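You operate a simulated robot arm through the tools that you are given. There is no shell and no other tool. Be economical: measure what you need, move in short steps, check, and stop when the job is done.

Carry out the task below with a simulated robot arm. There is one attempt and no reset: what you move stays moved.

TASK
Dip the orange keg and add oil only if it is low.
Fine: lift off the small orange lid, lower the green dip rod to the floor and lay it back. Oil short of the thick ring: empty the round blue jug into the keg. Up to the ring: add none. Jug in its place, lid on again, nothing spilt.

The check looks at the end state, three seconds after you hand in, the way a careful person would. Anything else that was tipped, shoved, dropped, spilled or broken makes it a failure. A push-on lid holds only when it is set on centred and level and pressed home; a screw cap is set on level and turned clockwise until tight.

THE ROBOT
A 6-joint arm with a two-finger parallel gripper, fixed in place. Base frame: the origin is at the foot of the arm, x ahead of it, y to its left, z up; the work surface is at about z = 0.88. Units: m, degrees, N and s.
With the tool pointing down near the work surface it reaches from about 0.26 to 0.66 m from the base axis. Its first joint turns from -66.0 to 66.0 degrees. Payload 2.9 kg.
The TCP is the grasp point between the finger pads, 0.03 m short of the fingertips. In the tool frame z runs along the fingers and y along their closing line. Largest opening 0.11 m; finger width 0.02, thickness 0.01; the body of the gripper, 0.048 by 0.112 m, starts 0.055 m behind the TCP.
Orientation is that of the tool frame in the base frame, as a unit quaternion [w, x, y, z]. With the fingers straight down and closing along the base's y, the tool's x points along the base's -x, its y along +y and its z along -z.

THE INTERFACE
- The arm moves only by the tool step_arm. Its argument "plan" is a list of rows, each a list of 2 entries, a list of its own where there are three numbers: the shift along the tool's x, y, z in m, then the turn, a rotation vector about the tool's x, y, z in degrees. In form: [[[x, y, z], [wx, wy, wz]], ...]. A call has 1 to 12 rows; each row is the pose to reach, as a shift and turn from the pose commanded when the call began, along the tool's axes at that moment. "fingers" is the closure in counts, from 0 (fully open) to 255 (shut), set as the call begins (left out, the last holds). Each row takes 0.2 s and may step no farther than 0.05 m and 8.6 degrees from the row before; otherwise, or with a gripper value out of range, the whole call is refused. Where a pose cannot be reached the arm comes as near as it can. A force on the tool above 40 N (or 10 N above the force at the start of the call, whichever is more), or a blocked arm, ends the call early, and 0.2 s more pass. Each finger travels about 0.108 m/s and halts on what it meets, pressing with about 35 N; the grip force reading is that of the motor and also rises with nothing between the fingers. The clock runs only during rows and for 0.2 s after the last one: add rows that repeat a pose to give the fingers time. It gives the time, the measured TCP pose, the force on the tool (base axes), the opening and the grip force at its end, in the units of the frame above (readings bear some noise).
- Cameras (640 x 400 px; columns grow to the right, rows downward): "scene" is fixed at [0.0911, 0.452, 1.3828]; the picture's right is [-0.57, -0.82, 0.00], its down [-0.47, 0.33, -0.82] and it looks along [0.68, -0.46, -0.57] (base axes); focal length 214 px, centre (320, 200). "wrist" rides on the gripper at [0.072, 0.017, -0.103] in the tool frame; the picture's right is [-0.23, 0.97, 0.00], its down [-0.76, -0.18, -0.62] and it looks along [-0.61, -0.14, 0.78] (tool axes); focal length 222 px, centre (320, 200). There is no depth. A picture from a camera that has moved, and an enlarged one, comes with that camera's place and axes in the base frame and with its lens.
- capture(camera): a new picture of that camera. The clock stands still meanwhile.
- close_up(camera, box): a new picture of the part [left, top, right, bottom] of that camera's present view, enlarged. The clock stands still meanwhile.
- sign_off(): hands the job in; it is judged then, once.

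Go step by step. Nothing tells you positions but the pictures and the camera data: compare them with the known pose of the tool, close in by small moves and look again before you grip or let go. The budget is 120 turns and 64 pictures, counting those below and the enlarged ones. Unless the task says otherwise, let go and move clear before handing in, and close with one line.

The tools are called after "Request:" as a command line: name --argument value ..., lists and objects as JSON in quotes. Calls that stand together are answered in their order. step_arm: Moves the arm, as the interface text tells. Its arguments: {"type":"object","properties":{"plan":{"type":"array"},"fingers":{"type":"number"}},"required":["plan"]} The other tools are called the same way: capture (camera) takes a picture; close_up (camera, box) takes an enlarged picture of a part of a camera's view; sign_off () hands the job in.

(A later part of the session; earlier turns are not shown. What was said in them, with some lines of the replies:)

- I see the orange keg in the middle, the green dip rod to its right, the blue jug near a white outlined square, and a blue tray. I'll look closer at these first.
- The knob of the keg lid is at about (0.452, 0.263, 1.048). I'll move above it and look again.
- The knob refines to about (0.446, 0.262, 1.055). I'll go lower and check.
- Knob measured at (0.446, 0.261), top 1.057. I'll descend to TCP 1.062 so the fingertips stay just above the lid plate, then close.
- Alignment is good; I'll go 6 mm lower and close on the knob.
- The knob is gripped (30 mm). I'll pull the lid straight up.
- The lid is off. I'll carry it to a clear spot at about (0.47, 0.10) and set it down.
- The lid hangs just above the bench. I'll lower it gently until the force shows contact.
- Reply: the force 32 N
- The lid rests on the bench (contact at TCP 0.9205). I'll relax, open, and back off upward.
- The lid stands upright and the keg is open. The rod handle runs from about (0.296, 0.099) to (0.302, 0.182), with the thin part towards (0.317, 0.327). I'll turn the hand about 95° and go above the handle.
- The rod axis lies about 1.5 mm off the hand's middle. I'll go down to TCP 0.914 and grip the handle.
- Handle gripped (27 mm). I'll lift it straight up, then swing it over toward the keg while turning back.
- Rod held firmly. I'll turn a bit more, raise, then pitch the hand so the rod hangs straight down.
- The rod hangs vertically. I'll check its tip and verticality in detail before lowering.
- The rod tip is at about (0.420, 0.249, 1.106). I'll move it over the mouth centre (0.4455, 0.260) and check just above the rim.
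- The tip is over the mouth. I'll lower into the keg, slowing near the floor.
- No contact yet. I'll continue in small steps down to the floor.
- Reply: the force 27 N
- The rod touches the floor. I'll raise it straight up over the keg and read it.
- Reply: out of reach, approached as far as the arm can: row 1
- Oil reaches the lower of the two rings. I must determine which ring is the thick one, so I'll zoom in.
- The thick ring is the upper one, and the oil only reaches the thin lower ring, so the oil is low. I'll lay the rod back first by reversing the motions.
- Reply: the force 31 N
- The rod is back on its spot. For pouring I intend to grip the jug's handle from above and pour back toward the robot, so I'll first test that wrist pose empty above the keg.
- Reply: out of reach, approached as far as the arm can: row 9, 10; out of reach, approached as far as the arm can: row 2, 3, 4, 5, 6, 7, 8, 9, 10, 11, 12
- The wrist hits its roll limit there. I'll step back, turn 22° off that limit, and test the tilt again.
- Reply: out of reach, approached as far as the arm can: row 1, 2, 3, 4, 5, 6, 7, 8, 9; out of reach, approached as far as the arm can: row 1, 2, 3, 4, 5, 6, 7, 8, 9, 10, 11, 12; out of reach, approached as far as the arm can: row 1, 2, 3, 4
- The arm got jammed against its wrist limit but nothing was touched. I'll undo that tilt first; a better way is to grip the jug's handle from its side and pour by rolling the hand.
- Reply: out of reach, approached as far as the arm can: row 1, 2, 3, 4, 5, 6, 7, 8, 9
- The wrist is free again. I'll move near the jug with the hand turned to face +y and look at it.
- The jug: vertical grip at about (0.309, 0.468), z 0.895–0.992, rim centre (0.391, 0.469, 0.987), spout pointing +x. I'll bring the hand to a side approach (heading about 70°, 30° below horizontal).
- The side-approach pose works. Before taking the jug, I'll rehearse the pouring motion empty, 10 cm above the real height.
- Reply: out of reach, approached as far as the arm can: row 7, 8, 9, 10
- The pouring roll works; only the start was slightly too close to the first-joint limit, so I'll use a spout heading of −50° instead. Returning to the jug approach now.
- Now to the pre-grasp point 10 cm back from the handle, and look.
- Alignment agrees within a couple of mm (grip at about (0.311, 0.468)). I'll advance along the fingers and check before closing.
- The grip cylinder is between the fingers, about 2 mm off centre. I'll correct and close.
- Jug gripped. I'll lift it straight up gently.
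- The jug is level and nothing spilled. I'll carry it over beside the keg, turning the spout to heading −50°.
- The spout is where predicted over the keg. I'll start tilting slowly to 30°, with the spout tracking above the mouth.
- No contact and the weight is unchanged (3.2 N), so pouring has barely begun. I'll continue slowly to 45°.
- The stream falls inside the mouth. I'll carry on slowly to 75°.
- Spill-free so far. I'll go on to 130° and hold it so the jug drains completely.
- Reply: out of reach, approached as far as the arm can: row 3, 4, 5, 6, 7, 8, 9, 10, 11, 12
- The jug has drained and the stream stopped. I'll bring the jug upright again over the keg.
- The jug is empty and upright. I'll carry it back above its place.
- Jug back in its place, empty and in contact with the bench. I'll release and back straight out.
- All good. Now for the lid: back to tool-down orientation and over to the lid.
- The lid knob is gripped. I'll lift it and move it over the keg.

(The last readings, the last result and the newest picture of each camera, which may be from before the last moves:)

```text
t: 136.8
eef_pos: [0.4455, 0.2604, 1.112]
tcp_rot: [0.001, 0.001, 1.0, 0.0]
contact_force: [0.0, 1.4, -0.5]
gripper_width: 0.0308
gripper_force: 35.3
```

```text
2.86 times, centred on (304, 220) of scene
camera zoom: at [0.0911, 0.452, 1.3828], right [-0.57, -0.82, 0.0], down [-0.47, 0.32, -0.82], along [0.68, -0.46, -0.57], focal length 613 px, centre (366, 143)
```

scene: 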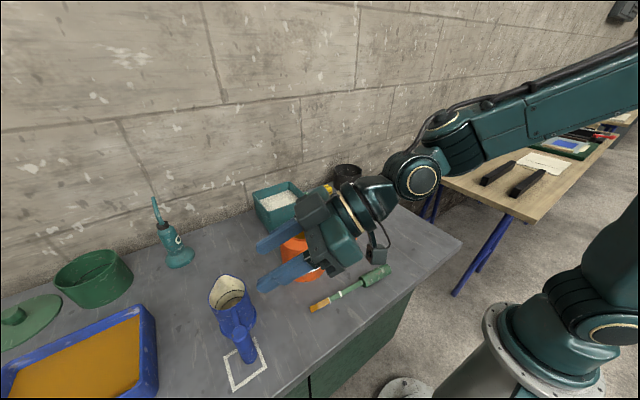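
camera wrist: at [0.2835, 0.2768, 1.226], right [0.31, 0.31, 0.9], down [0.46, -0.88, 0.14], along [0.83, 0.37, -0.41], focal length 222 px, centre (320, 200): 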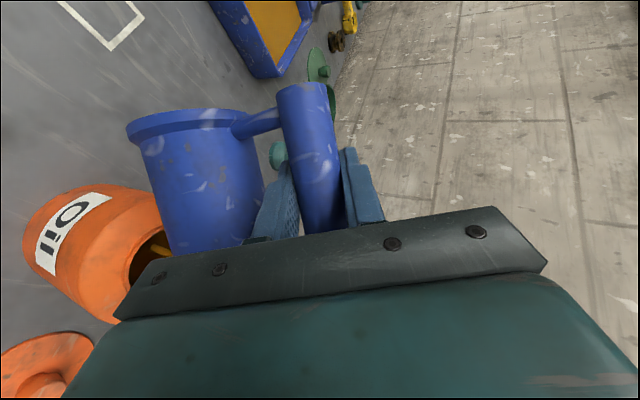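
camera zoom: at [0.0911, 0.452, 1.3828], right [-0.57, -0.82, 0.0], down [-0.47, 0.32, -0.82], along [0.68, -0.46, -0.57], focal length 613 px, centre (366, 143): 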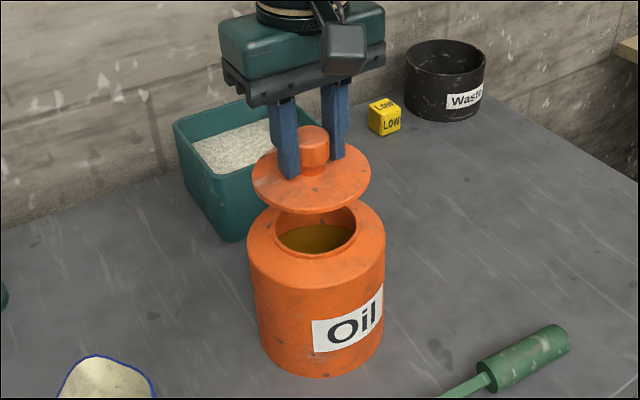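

The lid is level and centred over the mouth. I'll lower it and press home.

Request:
step_arm --plan '[[[0, 0, 0.02], [0, 0, 0]], [[0, 0, 0.04], [0, 0, 0]], [[0, 0, 0.046], [0, 0, 0]], [[0, 0, 0.05], [0, 0, 0]], [[0, 0, 0.053], [0, 0, 0]], [[0, 0, 0.055], [0, 0, 0]]]'

Request:
step_arm --plan '[[[0, 0, 0.001], [0, 0, 0]], [[0, 0, 0.002], [0, 0, 0]], [[0, 0, 0.003], [0, 0, 0]], [[0, 0, 0.004], [0, 0, 0]]]'

```text
t: 138.2
eef_pos: [0.4464, 0.2609, 1.0565]
tcp_rot: [0.001, 0.001, 1.0, 0.001]
contact_force: [-0.6, 0.3, 3.0]
gripper_width: 0.0306
gripper_force: 35.0
```

```text
t: 139.2
eef_pos: [0.4471, 0.261, 1.0548]
tcp_rot: [0.004, 0.001, 1.0, 0.001]
contact_force: [-4.9, -4.4, 32.5]
gripper_width: 0.0307
gripper_force: 34.7
```

The lid seats at the original height with 32 N. One firmer press, then check.

Request:
step_arm --plan '[[[0, 0, 0.001], [0, 0, 0]], [[0, 0, 0.002], [0, 0, 0]], [[0, 0, 0.003], [0, 0, 0]]]'

Request:
close_up --camera "scene" --box '[240, 150, 368, 290]'

```text
t: 140.0
eef_pos: [0.4473, 0.2605, 1.0517]
tcp_rot: [0.004, 0.001, 1.0, 0.002]
contact_force: [1.6, -4.0, 31.5]
gripper_width: 0.0308
gripper_force: 35.5
```

```text
2.86 times, centred on (304, 220) of scene
camera zoom: at [0.0907, 0.4516, 1.383], right [-0.57, -0.82, 0.0], down [-0.47, 0.33, -0.82], along [0.68, -0.46, -0.57], focal length 613 px, centre (366, 143)
```

zoom: 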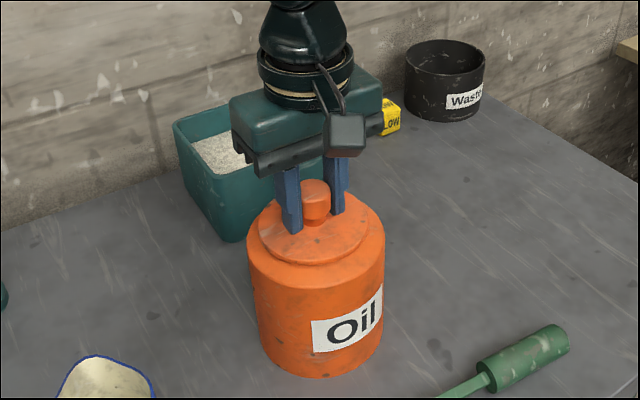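

The lid looks exactly as at the start (knob top at the same pixel). I'll relax, release and retreat.

Request:
step_arm --plan '[[[0, 0, -0.003], [0, 0, 0]], [[0, 0, -0.003], [0, 0, 0]]]'

Request:
step_arm --plan '[[[0, 0, 0], [0, 0, 0]], [[0, 0, 0], [0, 0, 0]], [[0, 0, 0], [0, 0, 0]], [[0, 0, -0.03], [0, 0, 0]], [[0, 0, -0.08], [0, 0, 0]], [[0, 0, -0.13], [0, 0, 0]], [[0, 0, -0.18], [0, 0, 0]], [[0.02, 0, -0.22], [0, 0, 0]]]' --fingers 90

Request:
capture --camera "scene"

Request:
close_up --camera "scene" --box '[240, 150, 368, 290]'

```text
t: 140.6
eef_pos: [0.4457, 0.2614, 1.05]
tcp_rot: [0.0, 0.0, 1.0, 0.0]
contact_force: [4.6, 0.2, 9.6]
gripper_width: 0.0308
gripper_force: 35.5
```

```text
t: 142.4
eef_pos: [0.4249, 0.2603, 1.2733]
tcp_rot: [0.002, 0.001, 1.0, -0.001]
contact_force: [-0.3, 0.1, 0.5]
gripper_width: 0.0713
gripper_force: 0.0
```

```text
3 pictures are left
```

scene: 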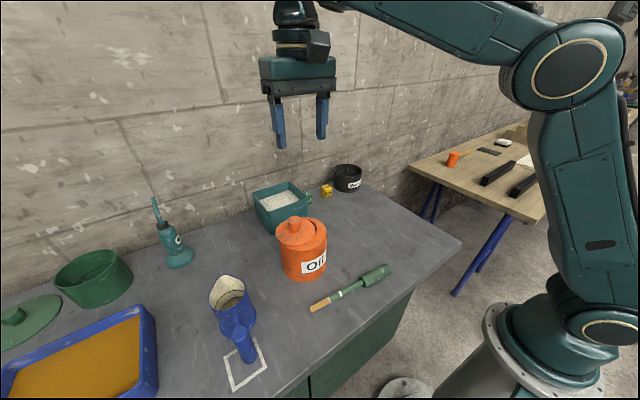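

```text
2.86 times, centred on (304, 220) of scene
camera zoom: at [0.0911, 0.452, 1.3828], right [-0.57, -0.82, 0.0], down [-0.47, 0.33, -0.82], along [0.68, -0.46, -0.57], focal length 613 px, centre (366, 143)
```

zoom: 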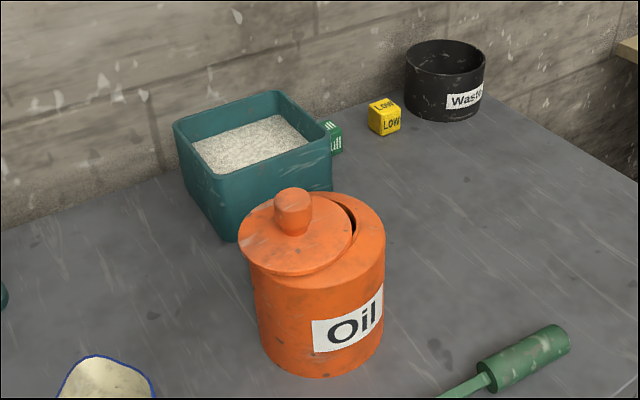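

The lid was dragged about 2 cm toward +y when the fingers opened, because the fingertips were pressing on its plate. I'll locate the knob precisely to redo it.

Request:
close_up --camera "wrist" --box '[240, 30, 400, 140]'

```text
3.64 times, centred on (320, 85) of wrist
camera zoom: at [0.3519, 0.2768, 1.3752], right [0.23, 0.97, 0.0], down [0.76, -0.18, 0.63], along [0.61, -0.14, -0.78], focal length 808 px, centre (320, 618)
```

zoom: 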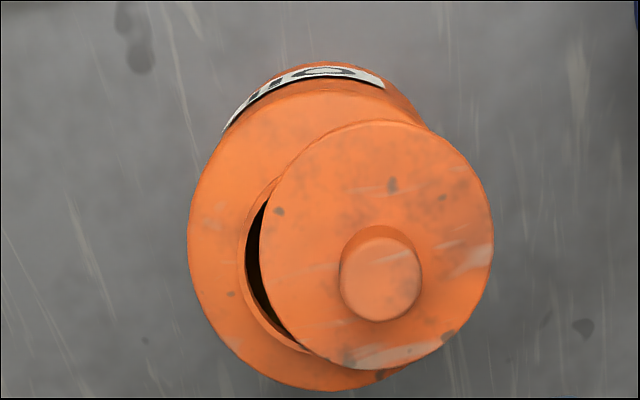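

The knob is now at about (0.445, 0.280, 1.06). I'll regrip a bit higher (TCP 1.063) so the fingertips don't touch the plate.

Request:
step_arm --plan '[[[-0.0203, 0.0197, 0.03], [0, 0, 0]], [[-0.0203, 0.0197, 0.08], [0, 0, 0]], [[-0.0203, 0.0197, 0.13], [0, 0, 0]], [[-0.0203, 0.0197, 0.17], [0, 0, 0]], [[-0.0203, 0.0197, 0.2], [0, 0, 0]], [[-0.0203, 0.0197, 0.21], [0, 0, 0]], [[-0.0203, 0.0197, 0.21], [0, 0, 0]]]'

Request:
step_arm --plan '[[[0, 0, 0], [0, 0, 0]], [[0, 0, 0], [0, 0, 0]], [[0, 0, 0], [0, 0, 0]], [[0, 0, 0], [0, 0, 0]]]' --fingers 255

```text
t: 144.0
eef_pos: [0.4454, 0.2791, 1.0606]
tcp_rot: [0.002, 0.001, 1.0, 0.0]
contact_force: [0.0, 0.0, -0.1]
gripper_width: 0.0711
gripper_force: 0.0
```

```text
t: 145.0
eef_pos: [0.4467, 0.2791, 1.0617]
tcp_rot: [0.001, 0.001, 1.0, 0.0]
contact_force: [-0.6, -0.1, 0.6]
gripper_width: 0.0301
gripper_force: 36.1
```

Request:
step_arm --plan '[[[0, 0, -0.01], [0, 0, 0]], [[0, 0, -0.03], [0, 0, 0]], [[0, -0.01, -0.04], [0, 0, 0]], [[0, -0.019, -0.04], [0, 0, 0]], [[0, -0.019, -0.04], [0, 0, 0]], [[0, -0.019, -0.04], [0, 0, 0]]]'

Request:
close_up --camera "scene" --box '[240, 150, 368, 290]'

```text
t: 146.4
eef_pos: [0.446, 0.2615, 1.1019]
tcp_rot: [0.002, 0.001, 1.0, 0.0]
contact_force: [-0.3, -0.9, -0.3]
gripper_width: 0.0303
gripper_force: 35.4
```

```text
2.86 times, centred on (304, 220) of scene
camera zoom: at [0.0911, 0.452, 1.3828], right [-0.57, -0.82, 0.0], down [-0.47, 0.33, -0.82], along [0.68, -0.46, -0.57], focal length 613 px, centre (366, 143)
```

zoom: 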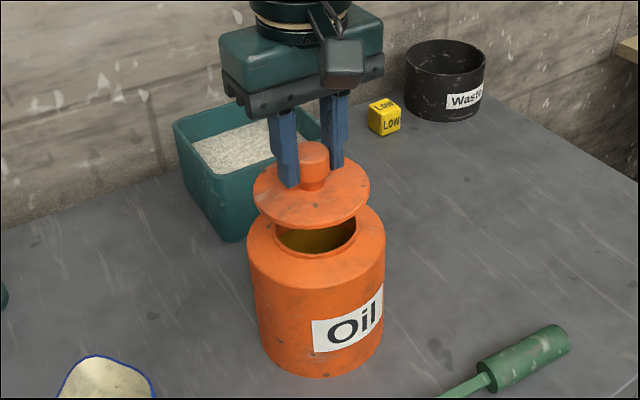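

The lid is level and centred. I'll lower it carefully onto the mouth.

Request:
step_arm --plan '[[[0, -0.001, 0.02], [0, 0, 0]], [[0, -0.001, 0.03], [0, 0, 0]], [[0, -0.001, 0.035], [0, 0, 0]], [[0, -0.001, 0.038], [0, 0, 0]], [[0, -0.001, 0.038], [0, 0, 0]]]'

Request:
step_arm --plan '[[[0, 0, 0.001], [0, 0, 0]], [[0, 0, 0.002], [0, 0, 0]], [[0, 0, 0.002], [0, 0, 0]]]'

```text
t: 147.6
eef_pos: [0.4455, 0.2614, 1.0639]
tcp_rot: [0.002, 0.002, 1.0, 0.0]
contact_force: [-0.5, 0.1, -0.1]
gripper_width: 0.0303
gripper_force: 35.7
```

```text
t: 148.4
eef_pos: [0.4459, 0.2601, 1.0622]
tcp_rot: [0.001, 0.0, 1.0, -0.001]
contact_force: [0.5, 0.3, -0.2]
gripper_width: 0.0302
gripper_force: 34.9
```

Request:
step_arm --plan '[[[0, 0, 0.001], [0, 0, 0]], [[0, 0, 0.002], [0, 0, 0]], [[0, 0, 0.003], [0, 0, 0]], [[0, 0, 0.003], [0, 0, 0]]]'

```text
t: 149.4
eef_pos: [0.446, 0.2607, 1.0616]
tcp_rot: [0.003, 0.001, 1.0, 0.002]
contact_force: [-5.6, -2.8, 30.5]
gripper_width: 0.03
gripper_force: 35.0
```

Contact at the expected seated height. I'll press slightly more, then relax to zero load before opening.

Request:
step_arm --plan '[[[0, 0, 0.001], [0, 0, 0]], [[0, 0, 0.001], [0, 0, 0]]]'

Request:
step_arm --plan '[[[0, 0, -0.001], [0, 0, 0]], [[0, 0, -0.0015], [0, 0, 0]]]'

```text
t: 150.0
eef_pos: [0.4469, 0.2605, 1.0602]
tcp_rot: [0.005, 0.0, 1.0, 0.002]
contact_force: [-2.3, -1.5, 31.0]
gripper_width: 0.0306
gripper_force: 35.2
```

```text
t: 150.6
eef_pos: [0.4465, 0.2608, 1.0593]
tcp_rot: [0.003, 0.001, 1.0, 0.001]
contact_force: [2.9, 1.4, 21.1]
gripper_width: 0.0303
gripper_force: 35.0
```

Request:
step_arm --plan '[[[0, 0, -0.0008], [0, 0, 0]], [[0, 0, -0.0015], [0, 0, 0]]]'

```text
t: 151.2
eef_pos: [0.4458, 0.2613, 1.0598]
tcp_rot: [0.001, 0.001, 1.0, -0.001]
contact_force: [3.0, 0.2, 8.8]
gripper_width: 0.0302
gripper_force: 35.0
```

Request:
step_arm --plan '[[[0, 0, -0.0005], [0, 0, 0]], [[0, 0, -0.001], [0, 0, 0]]]'

```text
t: 151.8
eef_pos: [0.4462, 0.2612, 1.0607]
tcp_rot: [0.0, 0.001, 1.0, -0.001]
contact_force: [-0.3, 1.0, -0.4]
gripper_width: 0.0302
gripper_force: 35.1
```

Load is zero; I'll open just enough and rise straight up, then shut the fingers to press on the knob's top.

Request:
step_arm --plan '[[[0, 0, 0], [0, 0, 0]], [[0, 0, 0], [0, 0, 0]], [[0, 0, -0.02], [0, 0, 0]], [[0, 0, -0.05], [0, 0, 0]], [[0, 0, -0.05], [0, 0, 0]]]' --fingers 140

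Request:
close_up --camera "scene" --box '[240, 150, 368, 290]'

```text
t: 153.0
eef_pos: [0.4468, 0.2609, 1.1131]
tcp_rot: [0.001, 0.0, 1.0, -0.001]
contact_force: [1.2, -0.5, -0.5]
gripper_width: 0.0497
gripper_force: 0.0
```

```text
refused: no pictures are left
```

No pictures remain. I'll close the fingers and feel for the knob's top: it should be at z ≈ 1.058 if seated, and pressing there sets it home.

Request:
step_arm --plan '[[[0.0008, 0, 0], [0, 0, 0]], [[0.0008, 0, 0], [0, 0, 0]], [[0.0008, 0, 0], [0, 0, 0]], [[0.0008, 0, 0.01], [0, 0, 0]], [[0.0008, 0, 0.018], [0, 0, 0]], [[0.0008, 0, 0.021], [0, 0, 0]], [[0.0008, 0, 0.021], [0, 0, 0]]]' --fingers 255

Request:
step_arm --plan '[[[0, 0, 0.001], [0, 0, 0]], [[0, 0, 0.002], [0, 0, 0]], [[0, 0, 0.003], [0, 0, 0]], [[0, 0, 0.004], [0, 0, 0]]]'

```text
t: 154.6
eef_pos: [0.4459, 0.2607, 1.0913]
tcp_rot: [0.002, 0.001, 1.0, 0.0]
contact_force: [-0.1, 0.4, -0.4]
gripper_width: 0.0
gripper_force: 34.8
```

```text
t: 155.6
eef_pos: [0.4455, 0.2607, 1.0877]
tcp_rot: [0.002, 0.001, 1.0, 0.0]
contact_force: [0.0, -0.1, 0.0]
gripper_width: 0.0002
gripper_force: 34.8
```

Request:
step_arm --plan '[[[0, 0, 0.001], [0, 0, 0]], [[0, 0, 0.002], [0, 0, 0]], [[0, 0, 0.003], [0, 0, 0]], [[0, 0, 0.004], [0, 0, 0]]]'

```text
t: 156.6
eef_pos: [0.4446, 0.2601, 1.0838]
tcp_rot: [0.003, 0.001, 1.0, 0.001]
contact_force: [-3.9, -2.2, 17.5]
gripper_width: 0.0001
gripper_force: 34.8
```

Knob top found at about z 1.054, which fits a seated lid. I'll press harder.

Request:
step_arm --plan '[[[0, 0, 0.0007], [0, 0, 0]], [[0, 0, 0.0014], [0, 0, 0]], [[0, 0, 0.0021], [0, 0, 0]], [[0, 0, 0.0028], [0, 0, 0]], [[0, 0, 0.0035], [0, 0, 0]]]'

```text
t: 157.4
eef_pos: [0.4469, 0.2615, 1.0841]
tcp_rot: [0.005, 0.001, 1.0, 0.003]
contact_force: [0.3, 0.7, 4.6]
gripper_width: 0.0
gripper_force: 34.6
stopped in row 4: the force on the tool passed its limit (the readings are from after the stop); the commanded pose is now the measured one
```

It held past 40 N without moving, so the lid is home. I'll retreat straight up and clear.

Request:
step_arm --plan '[[[0, 0, -0.01], [0, 0, 0]], [[0, 0, -0.05], [0, 0, 0]], [[0, 0, -0.1], [0, 0, 0]], [[0, 0, -0.15], [0, 0, 0]], [[0.03, 0, -0.18], [0, 0, 0]], [[0.07, 0, -0.2], [0, 0, 0]], [[0.07, 0, -0.2], [0, 0, 0]]]'

```text
t: 159.0
eef_pos: [0.3747, 0.259, 1.284]
tcp_rot: [0.005, 0.001, 1.0, 0.002]
contact_force: [-0.7, 0.2, 0.6]
gripper_width: 0.0002
gripper_force: 34.9
```

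The arm is clear and everything is back in its place, so I'm handing in.

Request:
sign_off

```text
The job is handed in.
```

The dip showed oil only up to the thin lower ring, short of the thick one, so I emptied the blue jug into the keg. The jug and rod are back within a few millimetres of where they stood, with no spill in any picture. The lid is on again: it got dragged off centre when I first let go, so I re-seated it and pressed it past 40 N. I had no pictures left by then, so I checked that last seating by feel only.
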